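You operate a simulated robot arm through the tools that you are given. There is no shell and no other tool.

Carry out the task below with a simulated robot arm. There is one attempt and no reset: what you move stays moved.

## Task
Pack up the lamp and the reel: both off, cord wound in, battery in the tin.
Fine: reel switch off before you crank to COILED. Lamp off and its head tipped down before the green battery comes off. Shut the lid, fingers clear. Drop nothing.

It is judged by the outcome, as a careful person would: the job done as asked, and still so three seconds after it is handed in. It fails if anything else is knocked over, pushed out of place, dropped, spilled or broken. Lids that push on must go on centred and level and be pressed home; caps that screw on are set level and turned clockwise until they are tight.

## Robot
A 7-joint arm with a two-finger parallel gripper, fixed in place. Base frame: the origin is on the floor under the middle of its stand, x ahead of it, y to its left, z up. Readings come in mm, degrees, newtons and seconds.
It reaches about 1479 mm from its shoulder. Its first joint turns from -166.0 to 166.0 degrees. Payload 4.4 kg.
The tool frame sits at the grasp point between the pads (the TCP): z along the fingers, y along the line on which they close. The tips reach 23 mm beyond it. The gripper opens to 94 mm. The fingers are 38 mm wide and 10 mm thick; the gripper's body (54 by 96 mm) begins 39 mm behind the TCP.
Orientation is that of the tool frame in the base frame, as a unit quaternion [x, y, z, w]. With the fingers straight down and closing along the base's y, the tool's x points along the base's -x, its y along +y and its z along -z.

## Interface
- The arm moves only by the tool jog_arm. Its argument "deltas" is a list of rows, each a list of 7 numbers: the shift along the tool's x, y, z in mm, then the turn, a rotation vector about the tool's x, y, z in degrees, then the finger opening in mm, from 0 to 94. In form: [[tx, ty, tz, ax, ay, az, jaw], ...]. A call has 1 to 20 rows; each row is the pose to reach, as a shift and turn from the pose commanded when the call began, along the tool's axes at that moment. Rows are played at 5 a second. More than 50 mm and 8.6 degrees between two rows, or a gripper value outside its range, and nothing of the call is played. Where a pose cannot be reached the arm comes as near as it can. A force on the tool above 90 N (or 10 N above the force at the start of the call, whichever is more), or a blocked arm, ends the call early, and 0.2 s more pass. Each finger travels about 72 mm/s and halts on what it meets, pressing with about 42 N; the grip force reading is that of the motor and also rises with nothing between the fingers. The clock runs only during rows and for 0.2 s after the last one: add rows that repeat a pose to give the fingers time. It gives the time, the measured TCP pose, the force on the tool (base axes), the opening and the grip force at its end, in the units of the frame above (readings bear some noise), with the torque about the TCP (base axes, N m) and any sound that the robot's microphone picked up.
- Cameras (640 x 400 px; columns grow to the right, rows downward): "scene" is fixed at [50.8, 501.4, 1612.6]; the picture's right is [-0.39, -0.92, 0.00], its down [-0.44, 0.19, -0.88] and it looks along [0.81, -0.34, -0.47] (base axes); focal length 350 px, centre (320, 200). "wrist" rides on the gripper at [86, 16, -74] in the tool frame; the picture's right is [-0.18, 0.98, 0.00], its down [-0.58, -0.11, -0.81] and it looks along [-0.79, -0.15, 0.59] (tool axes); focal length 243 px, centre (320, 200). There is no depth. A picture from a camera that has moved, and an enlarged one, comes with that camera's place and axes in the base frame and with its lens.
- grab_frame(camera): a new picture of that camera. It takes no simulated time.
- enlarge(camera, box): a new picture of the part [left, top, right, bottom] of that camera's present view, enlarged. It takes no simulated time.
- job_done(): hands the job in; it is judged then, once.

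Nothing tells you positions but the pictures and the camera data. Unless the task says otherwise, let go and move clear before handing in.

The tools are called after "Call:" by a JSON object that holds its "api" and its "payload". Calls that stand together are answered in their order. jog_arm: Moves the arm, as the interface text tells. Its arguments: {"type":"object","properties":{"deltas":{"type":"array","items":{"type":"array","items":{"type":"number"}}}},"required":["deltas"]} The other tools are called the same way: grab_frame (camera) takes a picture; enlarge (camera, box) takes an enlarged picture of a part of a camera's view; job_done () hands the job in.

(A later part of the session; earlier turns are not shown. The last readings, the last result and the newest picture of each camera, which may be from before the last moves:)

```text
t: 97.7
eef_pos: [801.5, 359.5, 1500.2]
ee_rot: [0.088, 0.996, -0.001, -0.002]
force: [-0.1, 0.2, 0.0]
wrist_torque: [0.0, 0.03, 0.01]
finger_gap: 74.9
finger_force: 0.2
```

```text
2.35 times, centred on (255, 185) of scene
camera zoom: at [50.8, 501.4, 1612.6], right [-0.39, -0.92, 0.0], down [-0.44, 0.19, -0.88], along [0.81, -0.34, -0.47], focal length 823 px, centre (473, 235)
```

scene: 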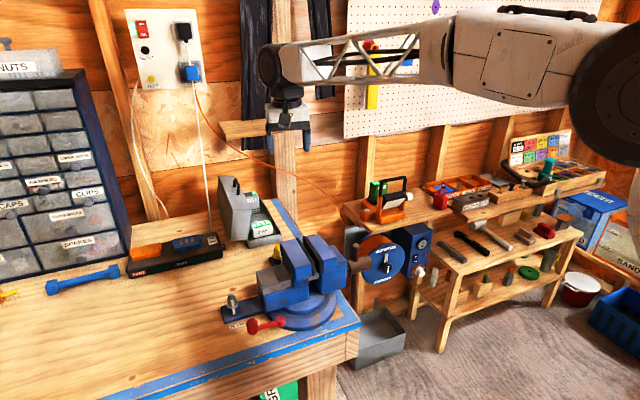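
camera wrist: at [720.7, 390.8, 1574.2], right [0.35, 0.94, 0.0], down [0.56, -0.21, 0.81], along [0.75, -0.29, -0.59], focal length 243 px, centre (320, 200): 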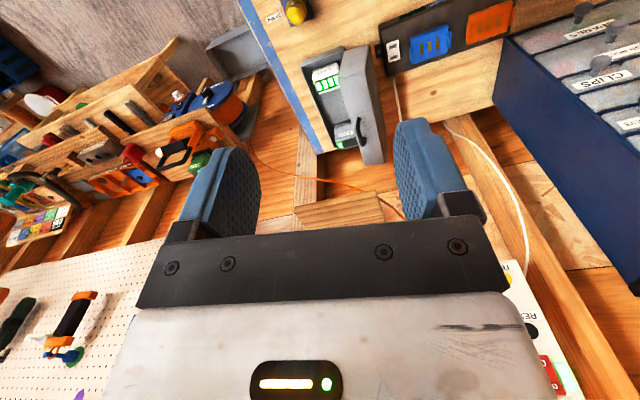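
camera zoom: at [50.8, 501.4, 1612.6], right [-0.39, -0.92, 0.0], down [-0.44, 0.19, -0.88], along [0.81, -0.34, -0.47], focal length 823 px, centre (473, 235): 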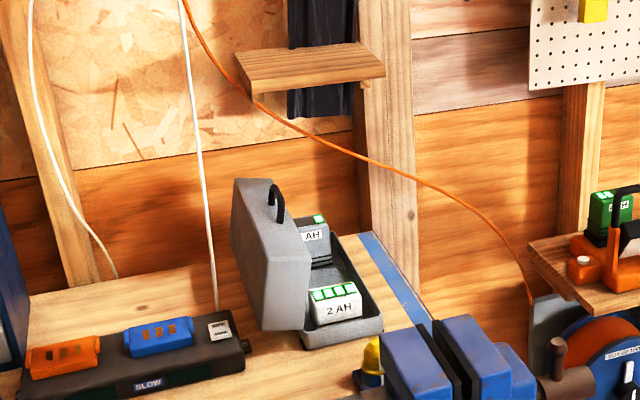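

Using the two heights, I now place the bench top at z≈944 (my first estimate was too high), the tin around x 980–1230, y 240–330, and the small wall shelf above at x≥1120, z≈1260. I'll go lower for an accurate close view of the tin.

Call:
{"api": "jog_arm", "payload": {"deltas": [[-13, 1.5, 42, 0, 0, 0, 75], [-28, 3, 84, 0, 0, 0, 75], [-43, 5, 126, 0, 0, 0, 75], [-58, 7, 168, 0, 0, 0, 75], [-73, 8.5, 210, 0, 0, 0, 75], [-88, 10, 252, 0, 0, 0, 75], [-103, 12, 294, 0, 0, 0, 75], [-118, 14, 330, 0, 0, 0, 75], [-130, 15.8, 360, 0, 0, 0, 75], [-130, 15.8, 360, 0, 0, 0, 75]]}}

Call:
{"api": "grab_frame", "payload": {"camera": "wrist"}}

Call:
{"api": "enlarge", "payload": {"camera": "wrist", "box": [220, 20, 440, 220]}}

Call:
{"api": "grab_frame", "payload": {"camera": "scene"}}

```text
t: 99.9
eef_pos: [933.2, 351.8, 1140.0]
ee_rot: [0.088, 0.996, -0.002, -0.001]
force: [0.6, -0.3, 0.1]
wrist_torque: [-0.02, -0.01, -0.02]
finger_gap: 75.0
finger_force: 0.0
```

```text
taken
camera wrist: at [852.5, 383.9, 1213.6], right [0.35, 0.94, 0.0], down [0.55, -0.21, 0.81], along [0.75, -0.29, -0.59], focal length 243 px, centre (320, 200)
```

wrist: 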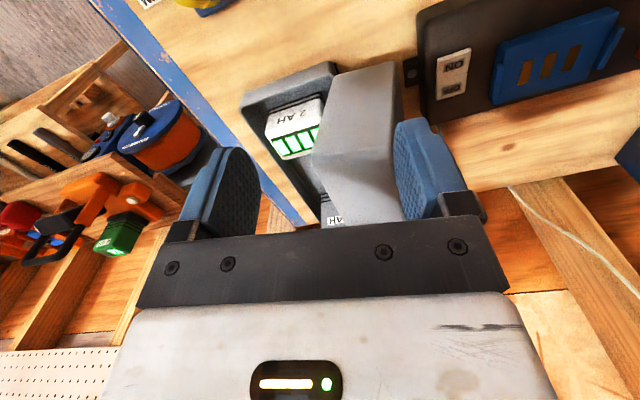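

```text
2.00 times, centred on (330, 120) of wrist
camera zoom: at [852.5, 383.9, 1213.6], right [0.35, 0.94, 0.0], down [0.55, -0.21, 0.81], along [0.75, -0.29, -0.59], focal length 485 px, centre (300, 360)
```

zoom: 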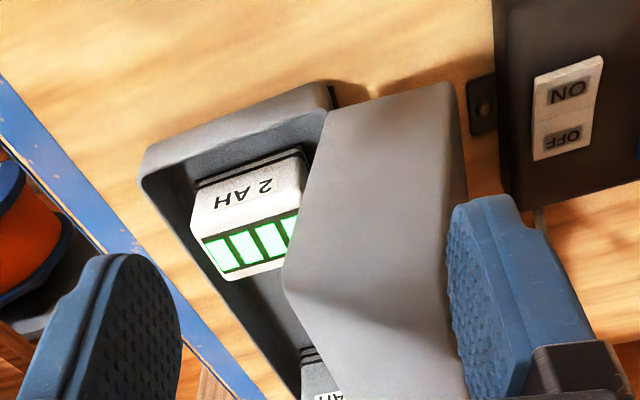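

```text
taken
```

scene: 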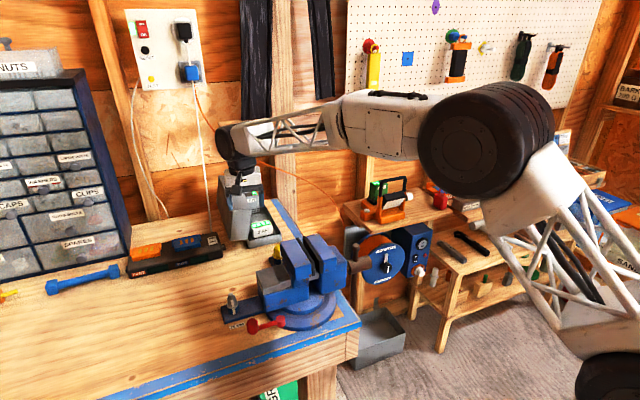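

The lid hides the inside from here. I'll move to the open side and turn the camera toward the tin.

Call:
{"api": "jog_arm", "payload": {"deltas": [[-8, -20, 6, 0, 0, -7, 75], [-16, -40, 12, 0, 0, -14, 75], [-25, -60, 18, 0, 0, -21, 75], [-33, -80, 24, 0, 0, -28, 75], [-41, -100, 30, 0, 0, -35, 75], [-41, -100, 30, 0, 0, -35, 75]]}}

Call:
{"api": "grab_frame", "payload": {"camera": "wrist"}}

Call:
{"api": "enlarge", "payload": {"camera": "wrist", "box": [230, 60, 410, 230]}}

```text
t: 101.3
eef_pos: [955.4, 249.5, 1108.8]
ee_rot: [-0.217, 0.976, -0.002, 0.0]
force: [0.6, 0.4, -0.7]
wrist_torque: [0.02, -0.05, -0.03]
finger_gap: 75.1
finger_force: 0.1
```

```text
taken
camera wrist: at [870.7, 226.4, 1183.3], right [-0.25, 0.97, 0.0], down [0.57, 0.15, 0.8], along [0.78, 0.2, -0.59], focal length 243 px, centre (320, 200)
```

wrist: 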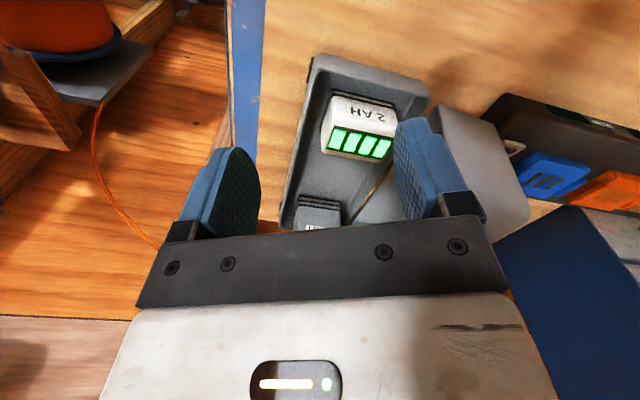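

```text
2.35 times, centred on (320, 145) of wrist
camera zoom: at [870.7, 226.4, 1183.3], right [-0.25, 0.97, 0.0], down [0.57, 0.15, 0.8], along [0.78, 0.2, -0.59], focal length 571 px, centre (320, 329)
```

zoom: 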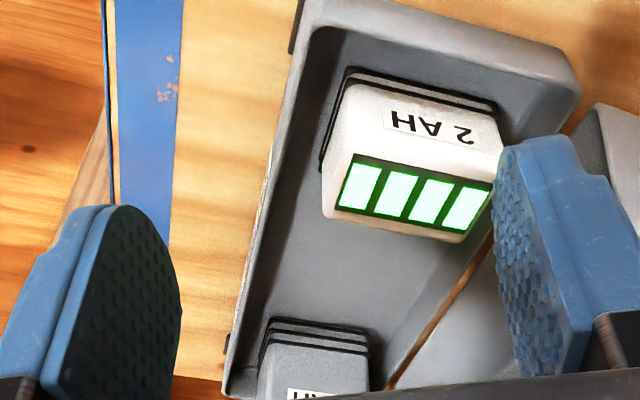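

Turning this way works, and the bay between the two batteries is empty and flat. I'll back up a little to see the whole tin.

Call:
{"api": "jog_arm", "payload": {"deltas": [[15, 0, -35, 0, 0, 0, 94], [30, 0, -70, 0, 0, 0, 94], [45, 0, -105, 0, 0, 0, 94], [60, 0, -140, 0, 0, 0, 94], [60, 0, -140, 0, 0, 0, 94]]}}

Call:
{"api": "grab_frame", "payload": {"camera": "wrist"}}

Call:
{"api": "enlarge", "payload": {"camera": "wrist", "box": [260, 70, 420, 230]}}

```text
t: 102.5
eef_pos: [900.9, 223.2, 1249.7]
ee_rot: [-0.216, 0.976, -0.002, -0.001]
force: [0.2, 0.3, -1.3]
wrist_torque: [-0.02, -0.01, 0.03]
finger_gap: 94.2
finger_force: 0.1
```

```text
taken
camera wrist: at [815.7, 201.2, 1323.9], right [-0.25, 0.97, 0.0], down [0.57, 0.15, 0.8], along [0.78, 0.2, -0.59], focal length 243 px, centre (320, 200)
```

wrist: 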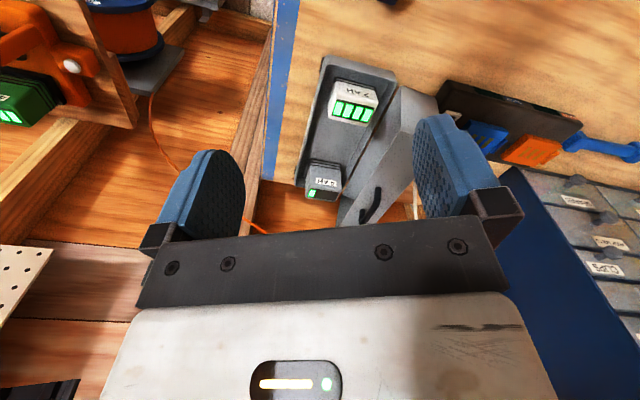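

```text
2.50 times, centred on (340, 150) of wrist
camera zoom: at [815.7, 201.2, 1323.9], right [-0.25, 0.97, 0.0], down [0.57, 0.15, 0.8], along [0.78, 0.2, -0.59], focal length 606 px, centre (270, 325)
```

zoom: 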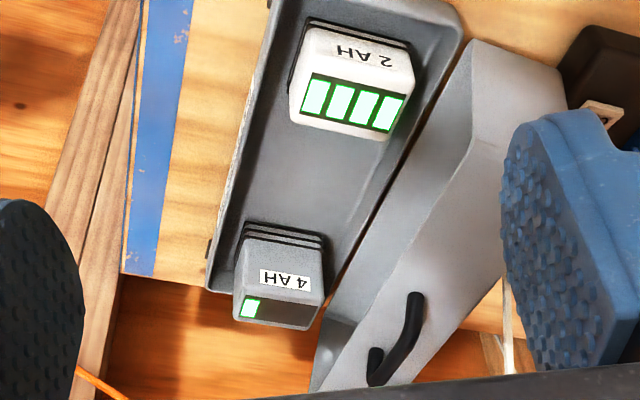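

I now have good tin figures: rim z≈981, inside between y 251 and 357, the grey battery at (1185, 303) with its top at z 1032, and the empty bay centred at about (1097, 303). The lid stands almost upright on the +y hinge. I'll go back to the lamp and try a sideways-leaning grasp, which would also keep the wrist under the wall shelf when I place the battery.

Call:
{"api": "jog_arm", "payload": {"deltas": [[10.4, -32.4, 0, 0, 0, 8.2, 75], [20.7, -64.9, 0, 0, 0, 16.4, 75], [31.1, -97.3, 0, 0, 0, 24.6, 75], [41.5, -129.8, 0, 0, 0, 32.9, 75], [51.8, -162.2, 0, 0, 0, 41.1, 75], [62.2, -194.7, 0, 0, 0, 49.3, 75], [72.6, -227.1, 0, 0, 0, 57.5, 75], [82.9, -259.5, 0, 0, 0, 65.7, 75], [93.3, -292, 0, 0, 0, 73.9, 75], [103.6, -324.4, 0, 0, 0, 82.1, 75], [114, -356.9, 0, 0, 0, 90.4, 75], [124.4, -389.3, 0, 0, 0, 98.6, 75], [134.7, -421.8, 0, 0, 0, 106.8, 75], [145.1, -454.2, 0, 0, 0, 115, 75], [145.1, -454.2, 0, 0, 0, 115, 75]]}}

Call:
{"api": "jog_arm", "payload": {"deltas": [[-8, 20, 0, 0, 7.5, 0, 75], [-16, 40, 0, 0, 15, 0, 75], [-24, 60, 0, 0, 22.5, 0, 75], [-32, 80, 0, 0, 30, 0, 75], [-40, 100, 0, 0, 37.5, 0, 75], [-48, 120, 0, 0, 45, 0, 75], [-48, 120, 0, 0, 45, 0, 75]]}}

Call:
{"api": "grab_frame", "payload": {"camera": "wrist"}}

Call:
{"api": "grab_frame", "payload": {"camera": "scene"}}

```text
t: 105.7
eef_pos: [959.5, -248.7, 1251.4]
ee_rot: [0.708, 0.706, -0.001, 0.0]
force: [-0.2, 0.3, 0.0]
wrist_torque: [-0.02, 0.02, -0.02]
finger_gap: 75.0
finger_force: 0.1
```

```text
t: 107.3
eef_pos: [1079.1, -298.7, 1250.8]
ee_rot: [0.654, 0.653, 0.269, -0.271]
force: [0.1, -0.3, 0.0]
wrist_torque: [-0.01, -0.01, -0.02]
finger_gap: 75.1
finger_force: 0.0
```

```text
taken
camera wrist: at [1096.3, -290.2, 1363.4], right [0.98, -0.13, -0.13], down [-0.11, -0.98, 0.16], along [-0.15, -0.14, -0.98], focal length 243 px, centre (320, 200)
```

wrist: 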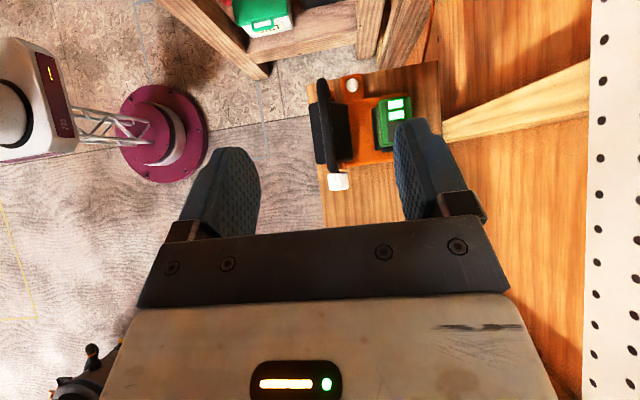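

```text
taken
```

scene: 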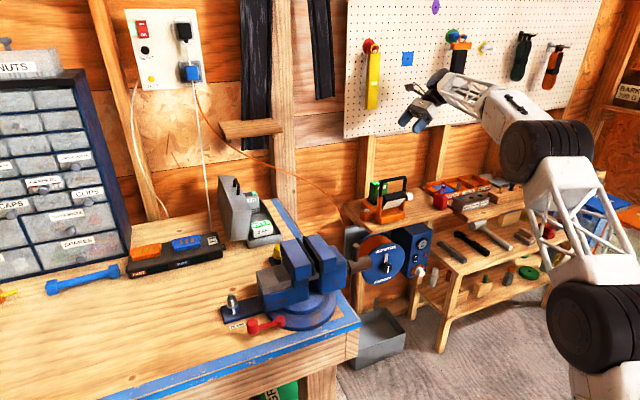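

The lean is reachable and the camera now looks straight down on the lamp. I'll enlarge to measure the battery.

Call:
{"api": "enlarge", "payload": {"camera": "wrist", "box": [300, 50, 460, 210]}}

```text
2.50 times, centred on (380, 130) of wrist
camera zoom: at [1096.3, -290.2, 1363.4], right [0.98, -0.13, -0.13], down [-0.11, -0.98, 0.16], along [-0.15, -0.14, -0.98], focal length 606 px, centre (170, 375)
```

zoom: 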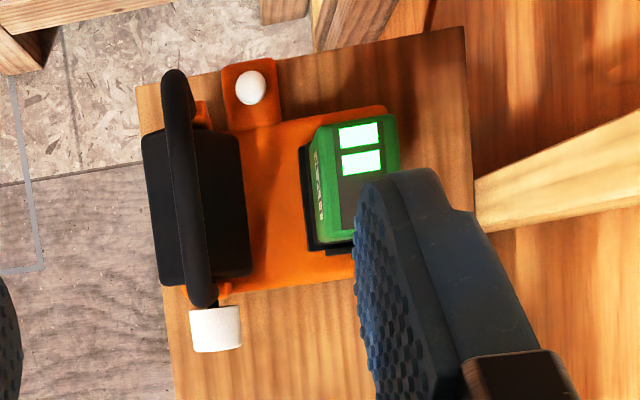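

The battery's exact x is uncertain by about 10 mm from this distance. I'll come closer, about 50 mm above it, and measure again.

Call:
{"api": "jog_arm", "payload": {"deltas": [[-15, 17, 36, 0, 0, 0, 75], [-33, 34, 72, 0, 0, 0, 75], [-52, 52, 108, 0, 0, 0, 75], [-70, 69, 144, 0, 0, 0, 75], [-89.3, 86, 179.4, 0, 0, 0, 75], [-89.3, 86, 179.4, 0, 0, 0, 75]]}}

Call:
{"api": "grab_frame", "payload": {"camera": "wrist"}}

Call:
{"api": "enlarge", "payload": {"camera": "wrist", "box": [220, 60, 440, 230]}}

Call:
{"api": "enlarge", "payload": {"camera": "scene", "box": [340, 110, 480, 230]}}

```text
t: 108.7
eef_pos: [1165.5, -236.3, 1059.6]
ee_rot: [0.654, 0.653, 0.269, -0.271]
force: [-0.1, 0.0, -0.1]
wrist_torque: [0.02, 0.01, -0.01]
finger_gap: 75.0
finger_force: 0.0
```

```text
taken
camera wrist: at [1182.3, -226.4, 1172.6], right [0.98, -0.13, -0.13], down [-0.11, -0.98, 0.16], along [-0.15, -0.14, -0.98], focal length 243 px, centre (320, 200)
```

wrist: 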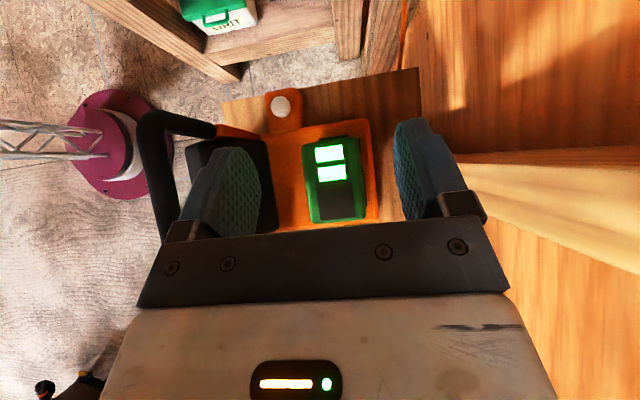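

```text
2.35 times, centred on (330, 145) of wrist
camera zoom: at [1182.3, -226.4, 1172.6], right [0.98, -0.13, -0.13], down [-0.11, -0.98, 0.16], along [-0.15, -0.14, -0.98], focal length 571 px, centre (296, 329)
```

zoom: 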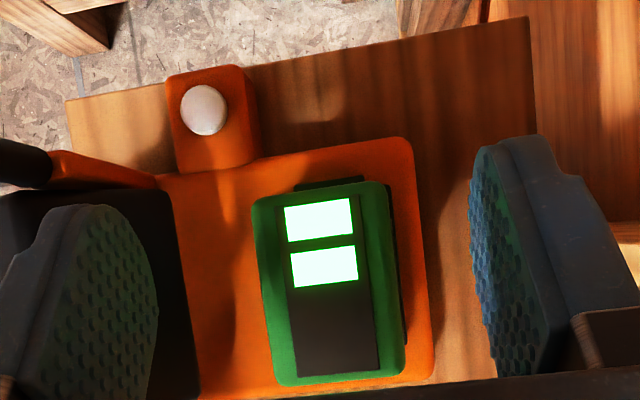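

```text
3.33 times, centred on (410, 170) of scene
camera zoom: at [50.8, 501.4, 1612.6], right [-0.39, -0.92, 0.0], down [-0.44, 0.19, -0.88], along [0.81, -0.34, -0.47], focal length 1166 px, centre (20, 300)
```

zoom: 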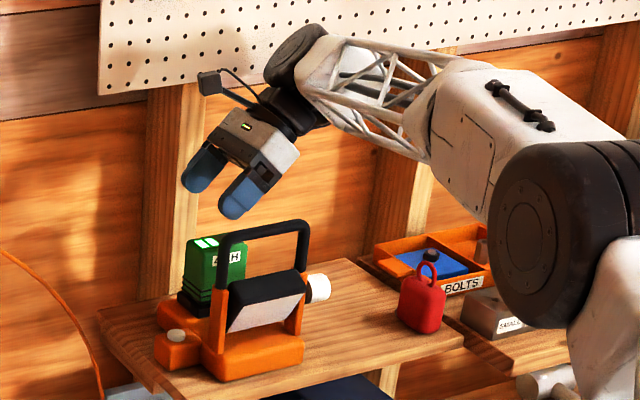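

Now it's precise: the battery is centred at (1167.5, -241), 44 mm across x, with its top at z≈985, squarely aligned. I'll lower the open fingers around it.

Call:
{"api": "jog_arm", "payload": {"deltas": [[-22, 0.7, 19.5, 0, 0, 0, 75], [-44, 1.4, 39, 0, 0, 0, 75], [-65.3, 2, 58.6, 0, 0, 0, 75], [-65.3, 2, 58.6, 0, 0, 0, 75]]}}

Call:
{"api": "grab_frame", "payload": {"camera": "wrist"}}

Call:
{"api": "enlarge", "payload": {"camera": "scene", "box": [340, 130, 440, 230]}}

```text
t: 109.7
eef_pos: [1167.0, -239.8, 974.4]
ee_rot: [0.655, 0.652, 0.27, -0.271]
force: [-0.5, -0.3, -0.3]
wrist_torque: [-0.03, -0.01, 0.01]
finger_gap: 74.8
finger_force: 0.1
```

```text
taken
camera wrist: at [1184.3, -231.3, 1086.3], right [0.98, -0.13, -0.13], down [-0.11, -0.98, 0.16], along [-0.15, -0.14, -0.98], focal length 243 px, centre (320, 200)
```

wrist: 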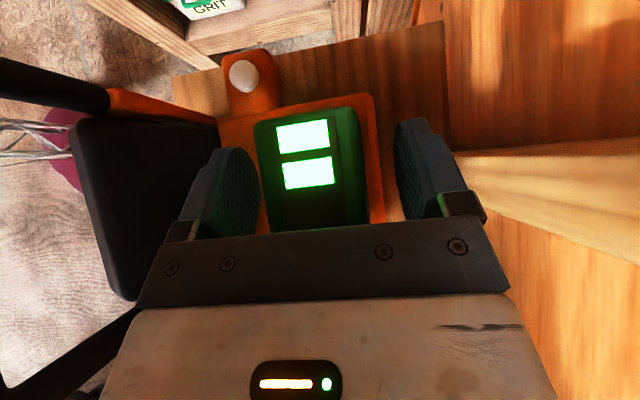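

```text
4.00 times, centred on (390, 180) of scene
camera zoom: at [50.8, 501.4, 1612.6], right [-0.39, -0.92, 0.0], down [-0.44, 0.19, -0.88], along [0.81, -0.34, -0.47], focal length 1399 px, centre (40, 280)
```

zoom: 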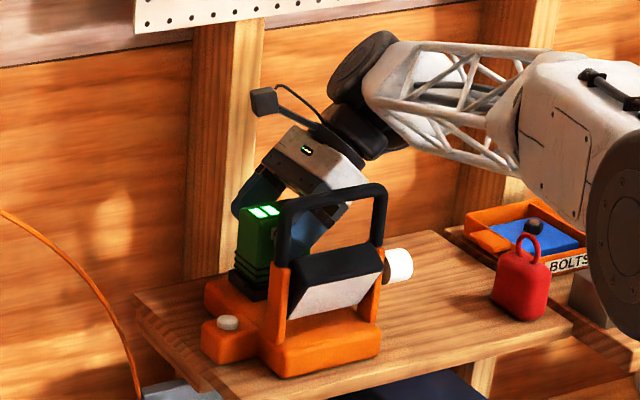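

The battery sits centred between the fingers. Closing on it now.

Call:
{"api": "jog_arm", "payload": {"deltas": [[0, 0, 0, 0, 0, 0, 62], [0, 0, 0, 0, 0, 0, 52], [0, 0, 0, 0, 0, 0, 46], [0, 0, 0, 0, 0, 0, 42], [0, 0, 0, 0, 0, 0, 36], [0, 0, 0, 0, 0, 0, 32]]}}

Call:
{"api": "grab_frame", "payload": {"camera": "wrist"}}

Call:
{"api": "enlarge", "payload": {"camera": "scene", "box": [340, 130, 440, 230]}}

```text
t: 111.1
eef_pos: [1167.9, -239.6, 974.0]
ee_rot: [0.655, 0.652, 0.27, -0.27]
force: [0.1, -1.5, -0.1]
wrist_torque: [-0.16, -0.14, -0.02]
finger_gap: 45.9
finger_force: 42.2
heard: snap
```

```text
taken
camera wrist: at [1184.4, -231.3, 1086.6], right [0.98, -0.13, -0.13], down [-0.11, -0.98, 0.16], along [-0.15, -0.14, -0.98], focal length 243 px, centre (320, 200)
```

wrist: 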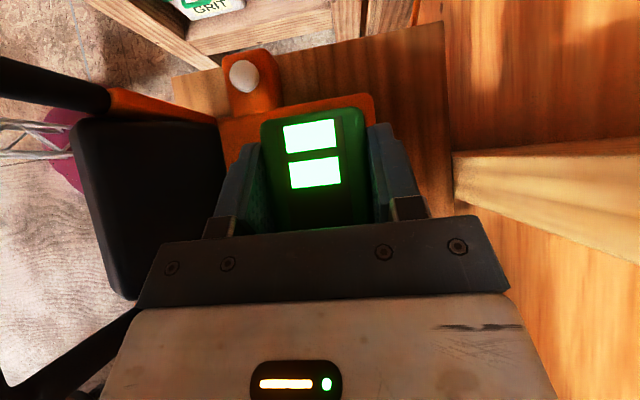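

```text
4.00 times, centred on (390, 180) of scene
camera zoom: at [50.8, 501.4, 1612.6], right [-0.39, -0.92, 0.0], down [-0.44, 0.19, -0.88], along [0.81, -0.34, -0.47], focal length 1399 px, centre (40, 280)
```

zoom: 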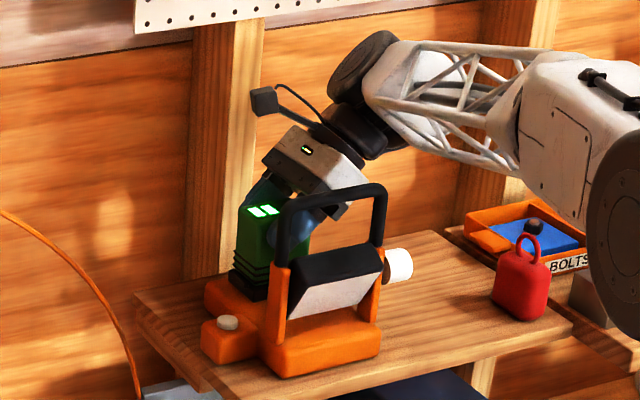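

A snap: the battery seems to have come free of its latch. I'll lift it slowly, straight up.

Call:
{"api": "jog_arm", "payload": {"deltas": [[2.8, 0, -2.8, 0, 0, 0, 32], [6.4, 0, -6.4, 0, 0, 0, 32], [10.6, 0, -10.6, 0, 0, 0, 32], [14.8, 0, -14.8, 0, 0, 0, 32], [21.2, 0, -21.2, 0, 0, 0, 32], [28.3, 0, -28.3, 0, 0, 0, 32]]}}

Call:
{"api": "grab_frame", "payload": {"camera": "wrist"}}

Call:
{"api": "enlarge", "payload": {"camera": "scene", "box": [340, 130, 440, 230]}}

```text
t: 112.5
eef_pos: [1167.2, -239.3, 1011.6]
ee_rot: [0.654, 0.652, 0.27, -0.271]
force: [-0.3, 0.5, -4.0]
wrist_torque: [0.0, 0.03, -0.03]
finger_gap: 45.9
finger_force: 41.5
```

```text
taken
camera wrist: at [1184.4, -230.7, 1125.0], right [0.98, -0.13, -0.13], down [-0.11, -0.98, 0.16], along [-0.15, -0.14, -0.98], focal length 243 px, centre (320, 200)
```

wrist: 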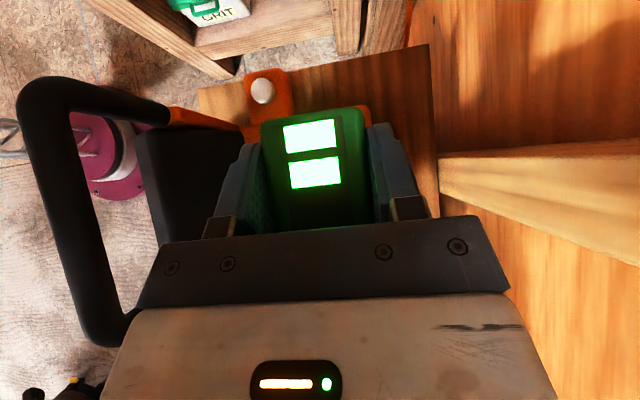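

```text
4.00 times, centred on (390, 180) of scene
camera zoom: at [50.8, 501.4, 1612.6], right [-0.39, -0.92, 0.0], down [-0.44, 0.19, -0.88], along [0.81, -0.34, -0.47], focal length 1399 px, centre (40, 280)
```

zoom: 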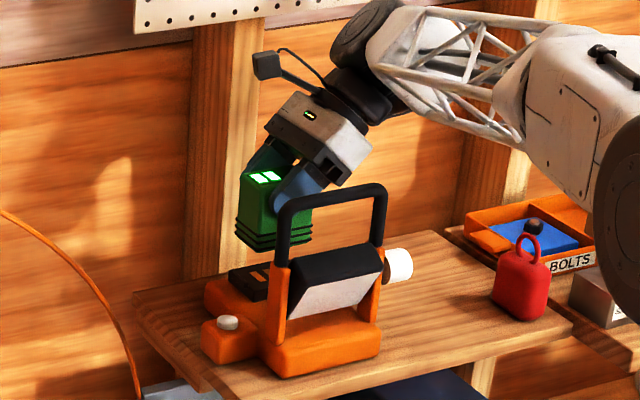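

The battery is out, upright and firmly held (45.9 mm, about 4 N), and the lamp did not move. I'll lift it clear of the handle, then carry it left toward the bench.

Call:
{"api": "jog_arm", "payload": {"deltas": [[25.5, 0, -25.5, 0, 0, 0, 32], [51, 0, -51, 0, 0, 0, 32], [76.4, 0, -76.4, 0, 0, 0, 32], [104.6, -13.7, -48.2, 0, 0, 0, 32], [132.7, -27.3, -20, 0, 0, 0, 32], [160.9, -41, 8.1, 0, 0, 0, 32], [189.1, -54.7, 36.3, 0, 0, 0, 32], [217.2, -68.3, 64.5, 0, 0, 0, 32], [245.4, -82, 92.6, 0, 0, 0, 32], [245.4, -82, 92.6, 0, 0, 0, 32]]}}

Call:
{"api": "grab_frame", "payload": {"camera": "wrist"}}

Call:
{"api": "grab_frame", "payload": {"camera": "scene"}}

Call:
{"api": "enlarge", "payload": {"camera": "scene", "box": [260, 100, 440, 230]}}

```text
t: 114.7
eef_pos: [1084.6, -0.9, 1121.3]
ee_rot: [0.654, 0.653, 0.27, -0.271]
force: [-0.2, -0.3, -4.0]
wrist_torque: [0.01, -0.02, 0.02]
finger_gap: 45.8
finger_force: 41.7
```

```text
taken
camera wrist: at [1101.7, 7.7, 1234.2], right [0.98, -0.13, -0.13], down [-0.11, -0.98, 0.16], along [-0.15, -0.14, -0.98], focal length 243 px, centre (320, 200)
```

wrist: 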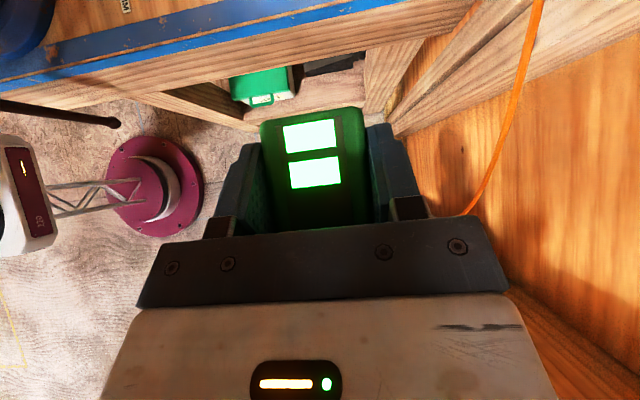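

```text
taken
```

scene: 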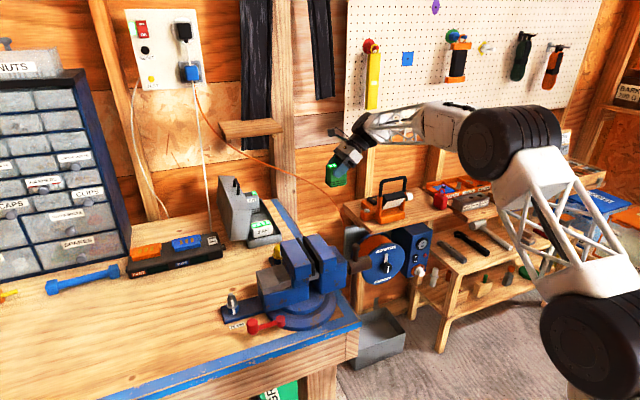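

```text
3.08 times, centred on (350, 165) of scene
camera zoom: at [50.8, 501.4, 1612.6], right [-0.39, -0.92, 0.0], down [-0.44, 0.19, -0.88], along [0.81, -0.34, -0.47], focal length 1076 px, centre (228, 308)
```

zoom: 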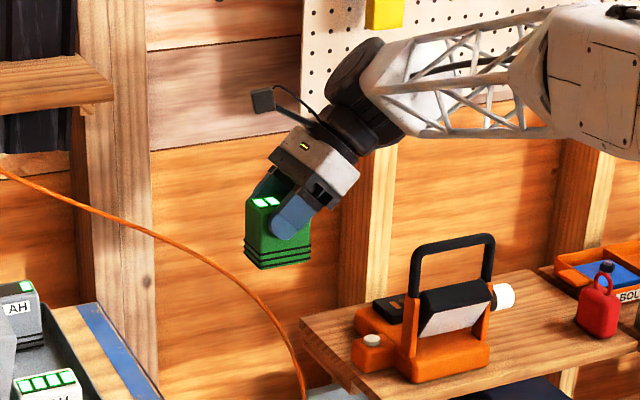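

The battery hangs upright, its bottom about 60 mm below the grasp point. I'll bring it to the near edge of the tin and look before crossing the rim.

Call:
{"api": "jog_arm", "payload": {"deltas": [[19, -0.3, 32, 0, 0, 0, 32], [38, -0.6, 64, 0, 0, 0, 32], [57, -1, 96, 0, 0, 0, 32], [76, -1.3, 128, 0, 0, 0, 32], [95.4, -1.6, 160.5, 0, 0, 0, 32], [95.4, -1.6, 160.5, 0, 0, 0, 32]]}}

Call:
{"api": "grab_frame", "payload": {"camera": "wrist"}}

Call:
{"api": "enlarge", "payload": {"camera": "scene", "box": [200, 100, 380, 260]}}

```text
t: 116.1
eef_pos: [1084.2, 180.4, 1072.4]
ee_rot: [0.654, 0.653, 0.269, -0.27]
force: [-0.3, 0.0, -4.4]
wrist_torque: [-0.04, 0.03, 0.0]
finger_gap: 46.0
finger_force: 42.1
```

```text
taken
camera wrist: at [1101.4, 189.4, 1185.8], right [0.98, -0.13, -0.13], down [-0.11, -0.98, 0.16], along [-0.15, -0.14, -0.98], focal length 243 px, centre (320, 200)
```

wrist: 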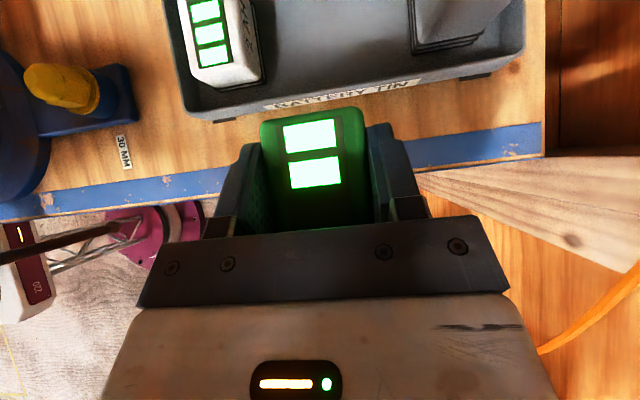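

```text
2.50 times, centred on (290, 180) of scene
camera zoom: at [50.8, 501.4, 1612.6], right [-0.39, -0.92, 0.0], down [-0.44, 0.19, -0.88], along [0.81, -0.34, -0.47], focal length 874 px, centre (395, 250)
```

zoom: 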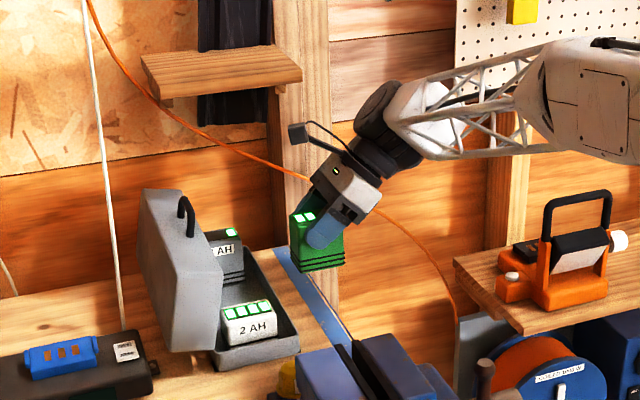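

The tin lies straight ahead with both batteries visible. I'll measure the gap from this straight-down view.

Call:
{"api": "enlarge", "payload": {"camera": "wrist", "box": [160, 0, 560, 130]}}

```text
1.60 times, centred on (360, 65) of wrist
camera zoom: at [1101.4, 189.4, 1185.8], right [0.98, -0.13, -0.13], down [-0.11, -0.98, 0.16], along [-0.15, -0.14, -0.98], focal length 388 px, centre (256, 416)
```

zoom: 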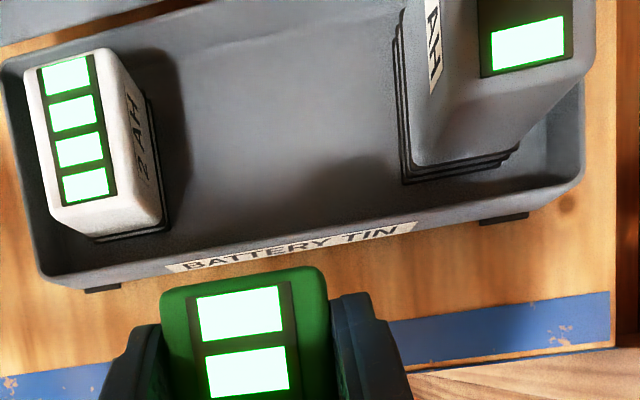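

The free gap runs from x 1033 to 1161. I'll centre the battery at about (1088, 300), crossing the rim with about 15 mm to spare.

Call:
{"api": "jog_arm", "payload": {"deltas": [[17, 0.4, 20, 0, 0, 0, 32], [35, 0.9, 42, 0, 0, 0, 32], [54, 1.3, 67, 0, 0, 0, 32], [73.5, 1.8, 93.3, 0, 0, 0, 32], [73.5, 1.8, 93.3, 0, 0, 0, 32]]}}

Call:
{"api": "grab_frame", "payload": {"camera": "wrist"}}

Call:
{"api": "enlarge", "payload": {"camera": "scene", "box": [200, 100, 340, 260]}}

```text
t: 117.3
eef_pos: [1086.4, 297.9, 1057.7]
ee_rot: [0.654, 0.653, 0.269, -0.271]
force: [0.1, -0.4, -3.6]
wrist_torque: [0.01, 0.01, 0.06]
finger_gap: 45.8
finger_force: 41.9
```

```text
taken
camera wrist: at [1103.6, 307.6, 1171.2], right [0.98, -0.13, -0.13], down [-0.11, -0.98, 0.16], along [-0.15, -0.14, -0.98], focal length 243 px, centre (320, 200)
```

wrist: 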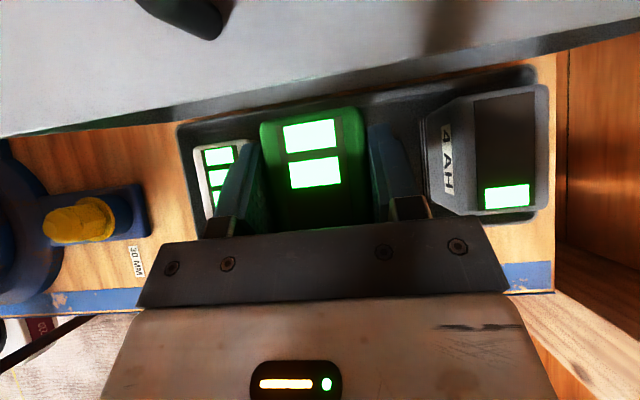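

```text
2.50 times, centred on (270, 180) of scene
camera zoom: at [50.8, 501.4, 1612.6], right [-0.39, -0.92, 0.0], down [-0.44, 0.19, -0.88], along [0.81, -0.34, -0.47], focal length 874 px, centre (445, 250)
```

zoom: 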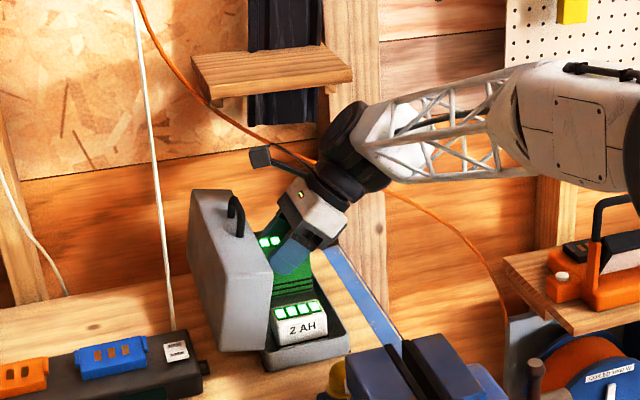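

Everything is clear: the battery hangs between its neighbours and the wrist is below the shelf. I'll lower it in stages, watching the force.

Call:
{"api": "jog_arm", "payload": {"deltas": [[-7, 0, 7, 0, 0, 0, 32], [-14, 0, 14, 0, 0, 0, 32], [-19, 0, 19, 0, 0, 0, 32], [-19, 0, 19, 0, 0, 0, 32]]}}

Call:
{"api": "jog_arm", "payload": {"deltas": [[-1.5, 0, 1.5, 0, 0, 0, 32], [-2.8, 0, 2.8, 0, 0, 0, 32], [-2.8, 0, 2.8, 0, 0, 0, 32]]}}

Call:
{"api": "grab_frame", "payload": {"camera": "wrist"}}

```text
t: 118.3
eef_pos: [1085.1, 296.4, 1033.9]
ee_rot: [0.654, 0.652, 0.27, -0.271]
force: [-0.1, 0.2, -4.1]
wrist_torque: [0.04, -0.01, -0.01]
finger_gap: 46.0
finger_force: 41.9
```

```text
t: 119.1
eef_pos: [1084.3, 297.2, 1028.1]
ee_rot: [0.654, 0.653, 0.27, -0.271]
force: [-0.8, -0.9, -3.7]
wrist_torque: [0.02, 0.0, -0.02]
finger_gap: 45.9
finger_force: 41.9
```

```text
taken
camera wrist: at [1102.6, 306.5, 1141.3], right [0.98, -0.13, -0.13], down [-0.11, -0.98, 0.16], along [-0.15, -0.14, -0.98], focal length 243 px, centre (320, 200)
```

wrist: 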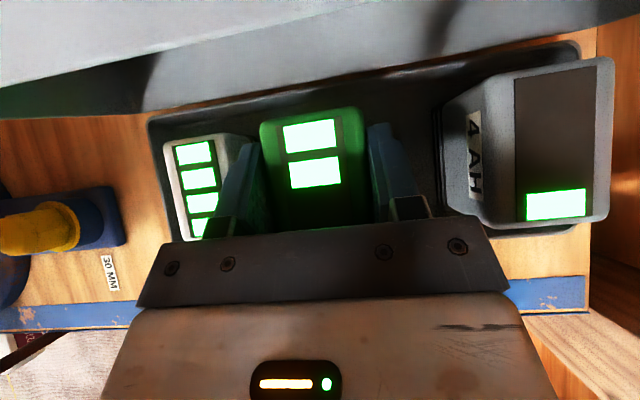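

Call:
{"api": "jog_arm", "payload": {"deltas": [[-1.5, 0, 1.5, 0, 0, 0, 32], [-3, 0, 3, 0, 0, 0, 32], [-3, 0, 3, 0, 0, 0, 32]]}}

Call:
{"api": "jog_arm", "payload": {"deltas": [[-1.4, 0, 1.4, 0, 0, 0, 32], [-2.5, 0, 2.5, 0, 0, 0, 32], [-2.5, 0, 2.5, 0, 0, 0, 32]]}}

```text
t: 119.9
eef_pos: [1085.7, 297.7, 1024.2]
ee_rot: [0.654, 0.653, 0.269, -0.271]
force: [-0.2, 0.5, -4.3]
wrist_torque: [0.03, 0.01, 0.01]
finger_gap: 45.7
finger_force: 42.2
```

```text
t: 120.7
eef_pos: [1085.6, 296.9, 1019.3]
ee_rot: [0.654, 0.652, 0.27, -0.271]
force: [-0.1, -0.9, -3.8]
wrist_torque: [0.03, -0.03, 0.04]
finger_gap: 45.9
finger_force: 42.1
```

No contact yet at z 1019. I'll keep lowering in small steps.

Call:
{"api": "jog_arm", "payload": {"deltas": [[-1.4, 0, 1.4, 0, 0, 0, 32], [-2.5, 0, 2.5, 0, 0, 0, 32], [-2.5, 0, 2.5, 0, 0, 0, 32]]}}

Call:
{"api": "jog_arm", "payload": {"deltas": [[-1.2, 0, 1.2, 0, 0, 0, 32], [-2.1, 0, 2.1, 0, 0, 0, 32], [-2.1, 0, 2.1, 0, 0, 0, 32]]}}

Call:
{"api": "grab_frame", "payload": {"camera": "wrist"}}

Call:
{"api": "enlarge", "payload": {"camera": "scene", "box": [220, 170, 310, 260]}}

```text
t: 121.5
eef_pos: [1085.5, 297.6, 1020.7]
ee_rot: [0.653, 0.654, 0.27, -0.269]
force: [-15.7, -6.1, 26.2]
wrist_torque: [-0.67, 0.6, -0.21]
finger_gap: 45.7
finger_force: 41.6
```

```text
t: 122.3
eef_pos: [1085.4, 298.4, 1013.8]
ee_rot: [0.655, 0.652, 0.269, -0.27]
force: [8.0, 2.8, 24.6]
wrist_torque: [0.16, -0.42, -0.01]
finger_gap: 45.9
finger_force: 41.7
```

```text
taken
camera wrist: at [1102.6, 306.7, 1127.5], right [0.98, -0.13, -0.13], down [-0.11, -0.98, 0.16], along [-0.15, -0.14, -0.98], focal length 243 px, centre (320, 200)
```

wrist: 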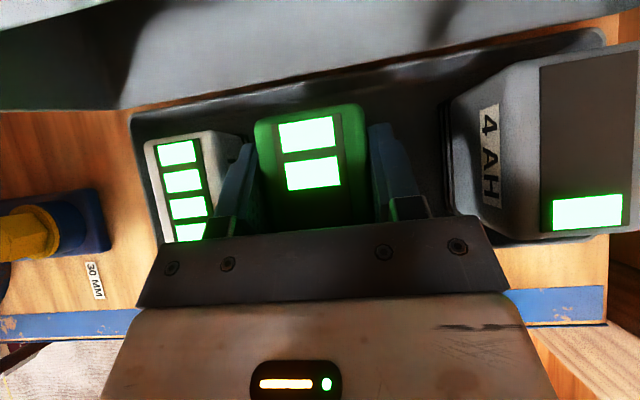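

```text
4.44 times, centred on (265, 215) of scene
camera zoom: at [50.8, 501.4, 1612.6], right [-0.39, -0.92, 0.0], down [-0.44, 0.19, -0.88], along [0.81, -0.34, -0.47], focal length 1554 px, centre (564, 133)
```

zoom: 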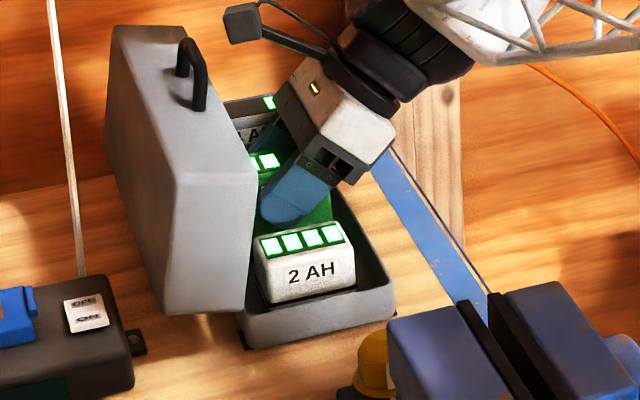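

Contact at z≈1019, as expected for a battery standing on the tin floor level with the grey one. It looks upright and well seated, so I'll open the fingers a little.

Call:
{"api": "jog_arm", "payload": {"deltas": [[0.7, 0, -0.7, 0, 0, 0, 44], [1, 0, -1, 0, 0, 0, 50], [1, 0, -1, 0, 0, 0, 56], [1, 0, -1, 0, 0, 0, 61], [1, 0, -1, 0, 0, 0, 61], [1, 0, -1, 0, 0, 0, 61]]}}

Call:
{"api": "grab_frame", "payload": {"camera": "wrist"}}

Call:
{"api": "enlarge", "payload": {"camera": "wrist", "box": [120, 60, 480, 240]}}

```text
t: 123.7
eef_pos: [1086.8, 298.5, 1016.2]
ee_rot: [0.654, 0.652, 0.27, -0.271]
force: [-0.1, -0.6, 0.1]
wrist_torque: [0.03, -0.02, 0.05]
finger_gap: 61.1
finger_force: 0.1
```

```text
taken
camera wrist: at [1102.9, 306.6, 1128.7], right [0.98, -0.13, -0.13], down [-0.11, -0.98, 0.16], along [-0.15, -0.14, -0.98], focal length 243 px, centre (320, 200)
```

wrist: 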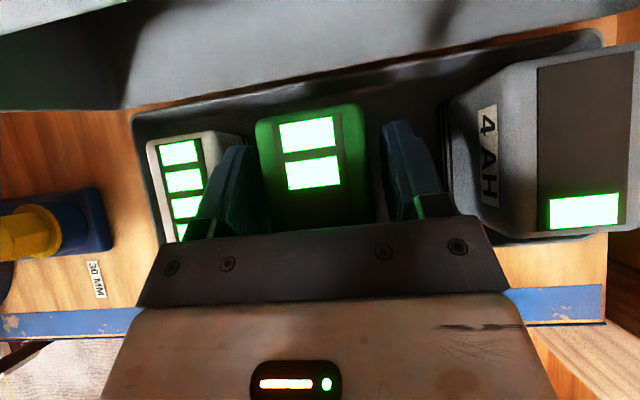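

```text
1.78 times, centred on (300, 150) of wrist
camera zoom: at [1102.9, 306.6, 1128.7], right [0.98, -0.13, -0.13], down [-0.11, -0.98, 0.16], along [-0.15, -0.14, -0.98], focal length 431 px, centre (356, 289)
```

zoom: 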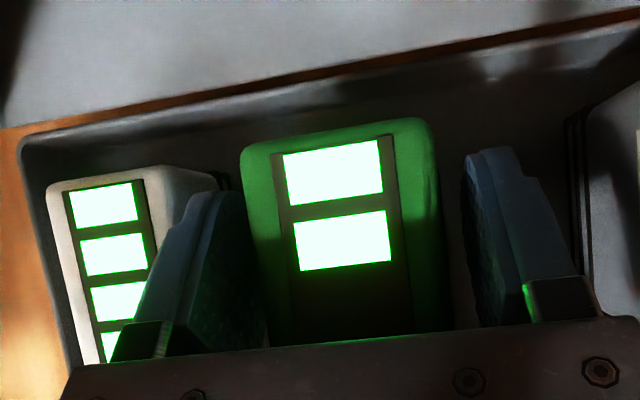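

The battery stands by itself. I'll lift the fingers straight up and withdraw over the near rim.

Call:
{"api": "jog_arm", "payload": {"deltas": [[5, 0, -5, 0, 0, 0, 61], [14, 0, -14, 0, 0, 0, 61], [24, 0, -24, 0, 0, 0, 61], [33, 0, -33, 0, 0, 0, 61], [15, 0, -55, 0, 0, 0, 61], [-4, 0, -78, 0, 0, 0, 61], [-23, 0, -101, 0, 0, 0, 61], [-41.7, 0, -125, 0, 0, 0, 61], [-41.7, 0, -125, 0, 0, 0, 61]]}}

Call:
{"api": "grab_frame", "payload": {"camera": "wrist"}}

Call:
{"api": "enlarge", "payload": {"camera": "scene", "box": [210, 160, 330, 260]}}

```text
t: 125.7
eef_pos: [1085.0, 179.8, 1076.3]
ee_rot: [0.654, 0.653, 0.27, -0.271]
force: [-0.1, 0.4, 0.1]
wrist_torque: [0.01, 0.0, 0.01]
finger_gap: 61.0
finger_force: 0.1
```

```text
taken
camera wrist: at [1101.8, 188.3, 1188.3], right [0.98, -0.13, -0.13], down [-0.11, -0.98, 0.16], along [-0.15, -0.14, -0.98], focal length 243 px, centre (320, 200)
```

wrist: 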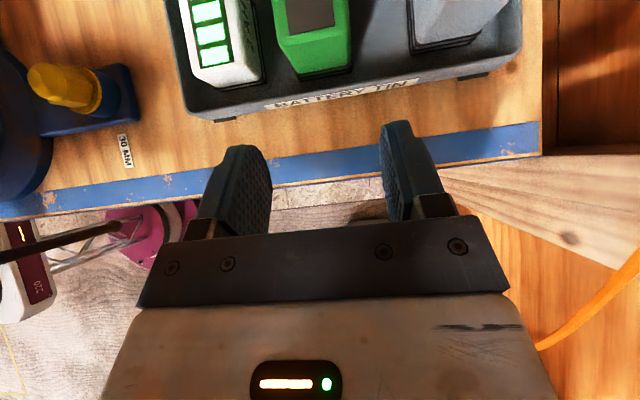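

```text
4.00 times, centred on (270, 210) of scene
camera zoom: at [50.8, 501.4, 1612.6], right [-0.39, -0.92, 0.0], down [-0.44, 0.19, -0.88], along [0.81, -0.34, -0.47], focal length 1399 px, centre (520, 160)
```

zoom: 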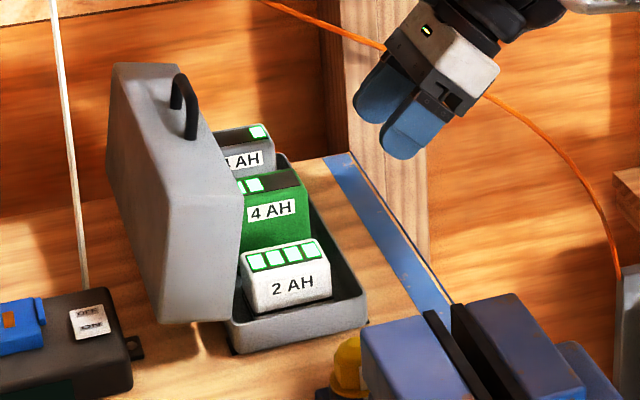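

The green battery stands neatly in the tin between the other two. Next is the lid: I'll close the fingers, rise, and go over to its outer (+y) side near x≈1000, away from the white charger cord and the wall shelf.

Call:
{"api": "jog_arm", "payload": {"deltas": [[11, -14, -18, 0, -7.5, 0, 50], [22, -28, -36, 0, -15, 0, 40], [33, -42, -54, 0, -22.5, 0, 30], [44, -57, -72, 0, -30, 0, 20], [55, -71, -91, 0, -37.5, 0, 10], [66.5, -85, -108.9, 0, -45, 0, 0], [66.5, -85, -108.9, 0, -45, 0, 0]]}}

Call:
{"api": "jog_arm", "payload": {"deltas": [[42, 0, 0, 0, 0, 0, 0], [84, 0, 0, 0, 0, 0, 0], [126, 0, 0, 0, 0, 0, 0], [168, 0, 0, 0, 0, 0, 0], [210, 0, 0, 0, 0, 0, 0], [252, 0, 0, 0, 0, 0, 0], [292, 0, 0, 0, 0, 0, 0], [292, 0, 0, 0, 0, 0, 0]]}}

Call:
{"api": "grab_frame", "payload": {"camera": "wrist"}}

Call:
{"api": "grab_frame", "payload": {"camera": "scene"}}

```text
t: 127.3
eef_pos: [1001.1, 151.0, 1198.1]
ee_rot: [0.708, 0.706, -0.002, 0.0]
force: [-0.6, -0.7, 0.5]
wrist_torque: [0.0, 0.01, 0.05]
finger_gap: 0.0
finger_force: 41.9
```

```text
t: 129.1
eef_pos: [1000.5, 441.8, 1195.2]
ee_rot: [0.708, 0.707, -0.001, -0.001]
force: [-0.5, 0.1, 0.5]
wrist_torque: [0.0, -0.03, 0.03]
finger_gap: 0.0
finger_force: 41.9
```

```text
taken
camera wrist: at [1018.8, 529.5, 1269.9], right [0.98, -0.19, 0.0], down [-0.11, -0.58, 0.81], along [-0.15, -0.79, -0.59], focal length 243 px, centre (320, 200)
```

wrist: 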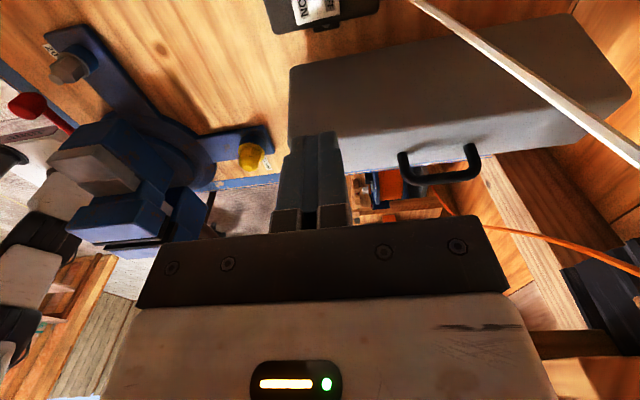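

```text
taken
```

scene: 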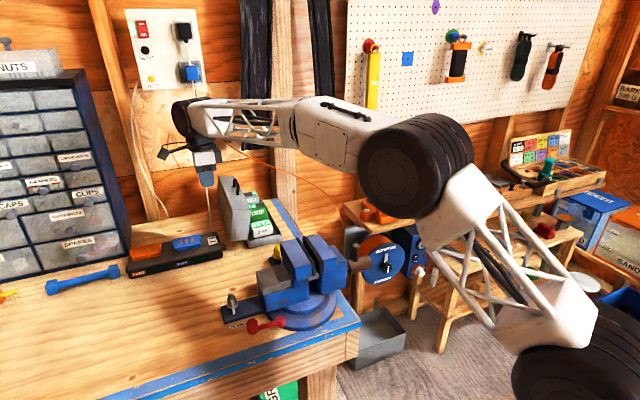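

I can see the lid's outer face, and the white cord is well to the right of where I'll work (x≥1090). I'll enlarge the lid to place the push.

Call:
{"api": "enlarge", "payload": {"camera": "wrist", "box": [270, 0, 640, 200]}}

Call:
{"api": "enlarge", "payload": {"camera": "scene", "box": [180, 140, 300, 260]}}

```text
1.73 times, centred on (455, 100) of wrist
camera zoom: at [1018.8, 529.5, 1269.9], right [0.98, -0.19, 0.0], down [-0.11, -0.58, 0.81], along [-0.15, -0.79, -0.59], focal length 420 px, centre (86, 373)
```

zoom: 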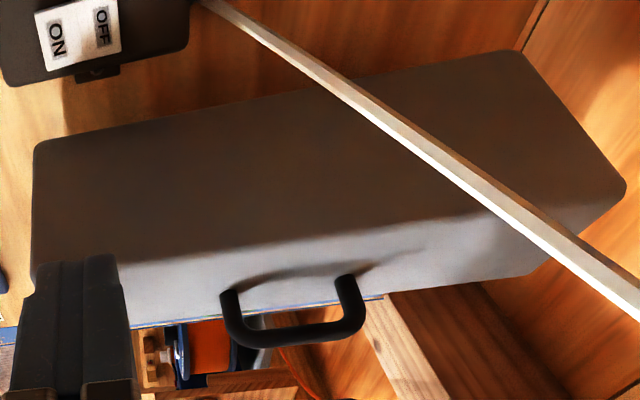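

```text
3.33 times, centred on (240, 200) of scene
camera zoom: at [50.8, 501.4, 1612.6], right [-0.39, -0.92, 0.0], down [-0.44, 0.19, -0.88], along [0.81, -0.34, -0.47], focal length 1166 px, centre (587, 200)
```

zoom: 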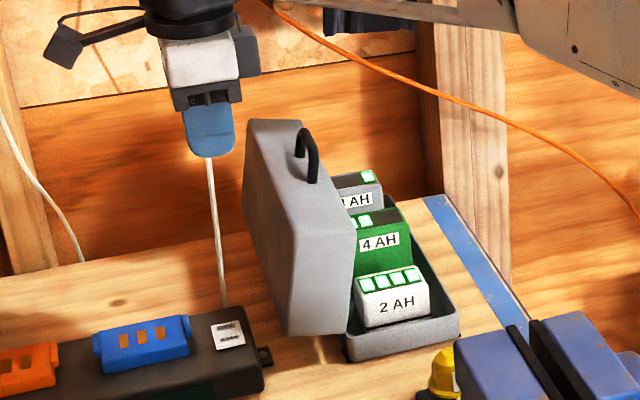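

The outer face runs from (y 407, z 993) up to (y 391, z 1098), leaning slightly inward. I'll lower the closed fingers behind it.

Call:
{"api": "jog_arm", "payload": {"deltas": [[0, 0, 32, 0, 0, 0, 0], [0, 0, 64, 0, 0, 0, 0], [0, 0, 95, 0, 0, 0, 0], [0, 0, 95, 0, 0, 0, 0]]}}

Call:
{"api": "grab_frame", "payload": {"camera": "wrist"}}

Call:
{"api": "enlarge", "payload": {"camera": "scene", "box": [180, 140, 300, 260]}}

```text
t: 130.1
eef_pos: [1000.3, 442.2, 1102.0]
ee_rot: [0.708, 0.706, -0.001, 0.0]
force: [-0.4, -0.6, -0.6]
wrist_torque: [-0.02, 0.01, 0.01]
finger_gap: 0.0
finger_force: 41.8
```

```text
taken
camera wrist: at [1017.2, 528.3, 1175.0], right [0.98, -0.19, 0.0], down [-0.11, -0.58, 0.81], along [-0.15, -0.79, -0.59], focal length 243 px, centre (320, 200)
```

wrist: 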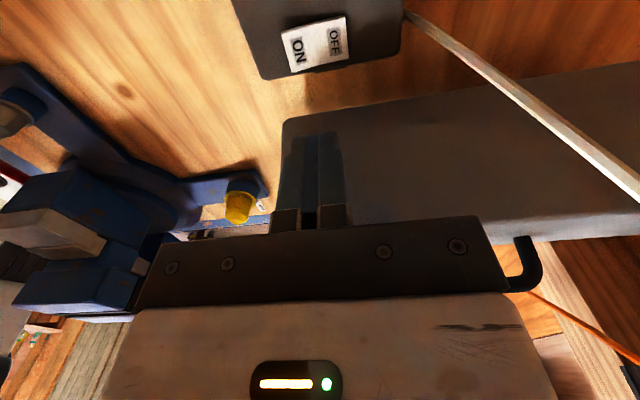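

```text
3.33 times, centred on (240, 200) of scene
camera zoom: at [50.8, 501.4, 1612.6], right [-0.39, -0.92, 0.0], down [-0.44, 0.19, -0.88], along [0.81, -0.34, -0.47], focal length 1166 px, centre (587, 200)
```

zoom: 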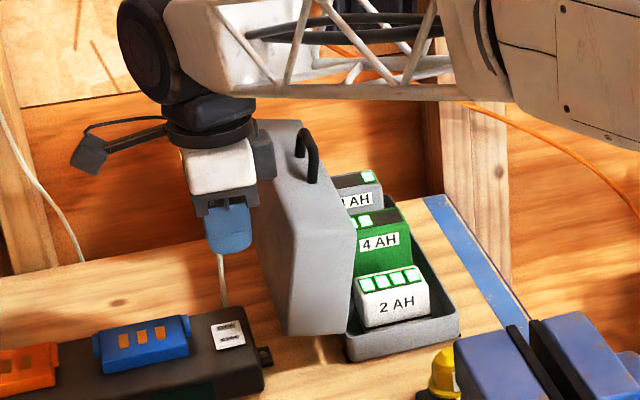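

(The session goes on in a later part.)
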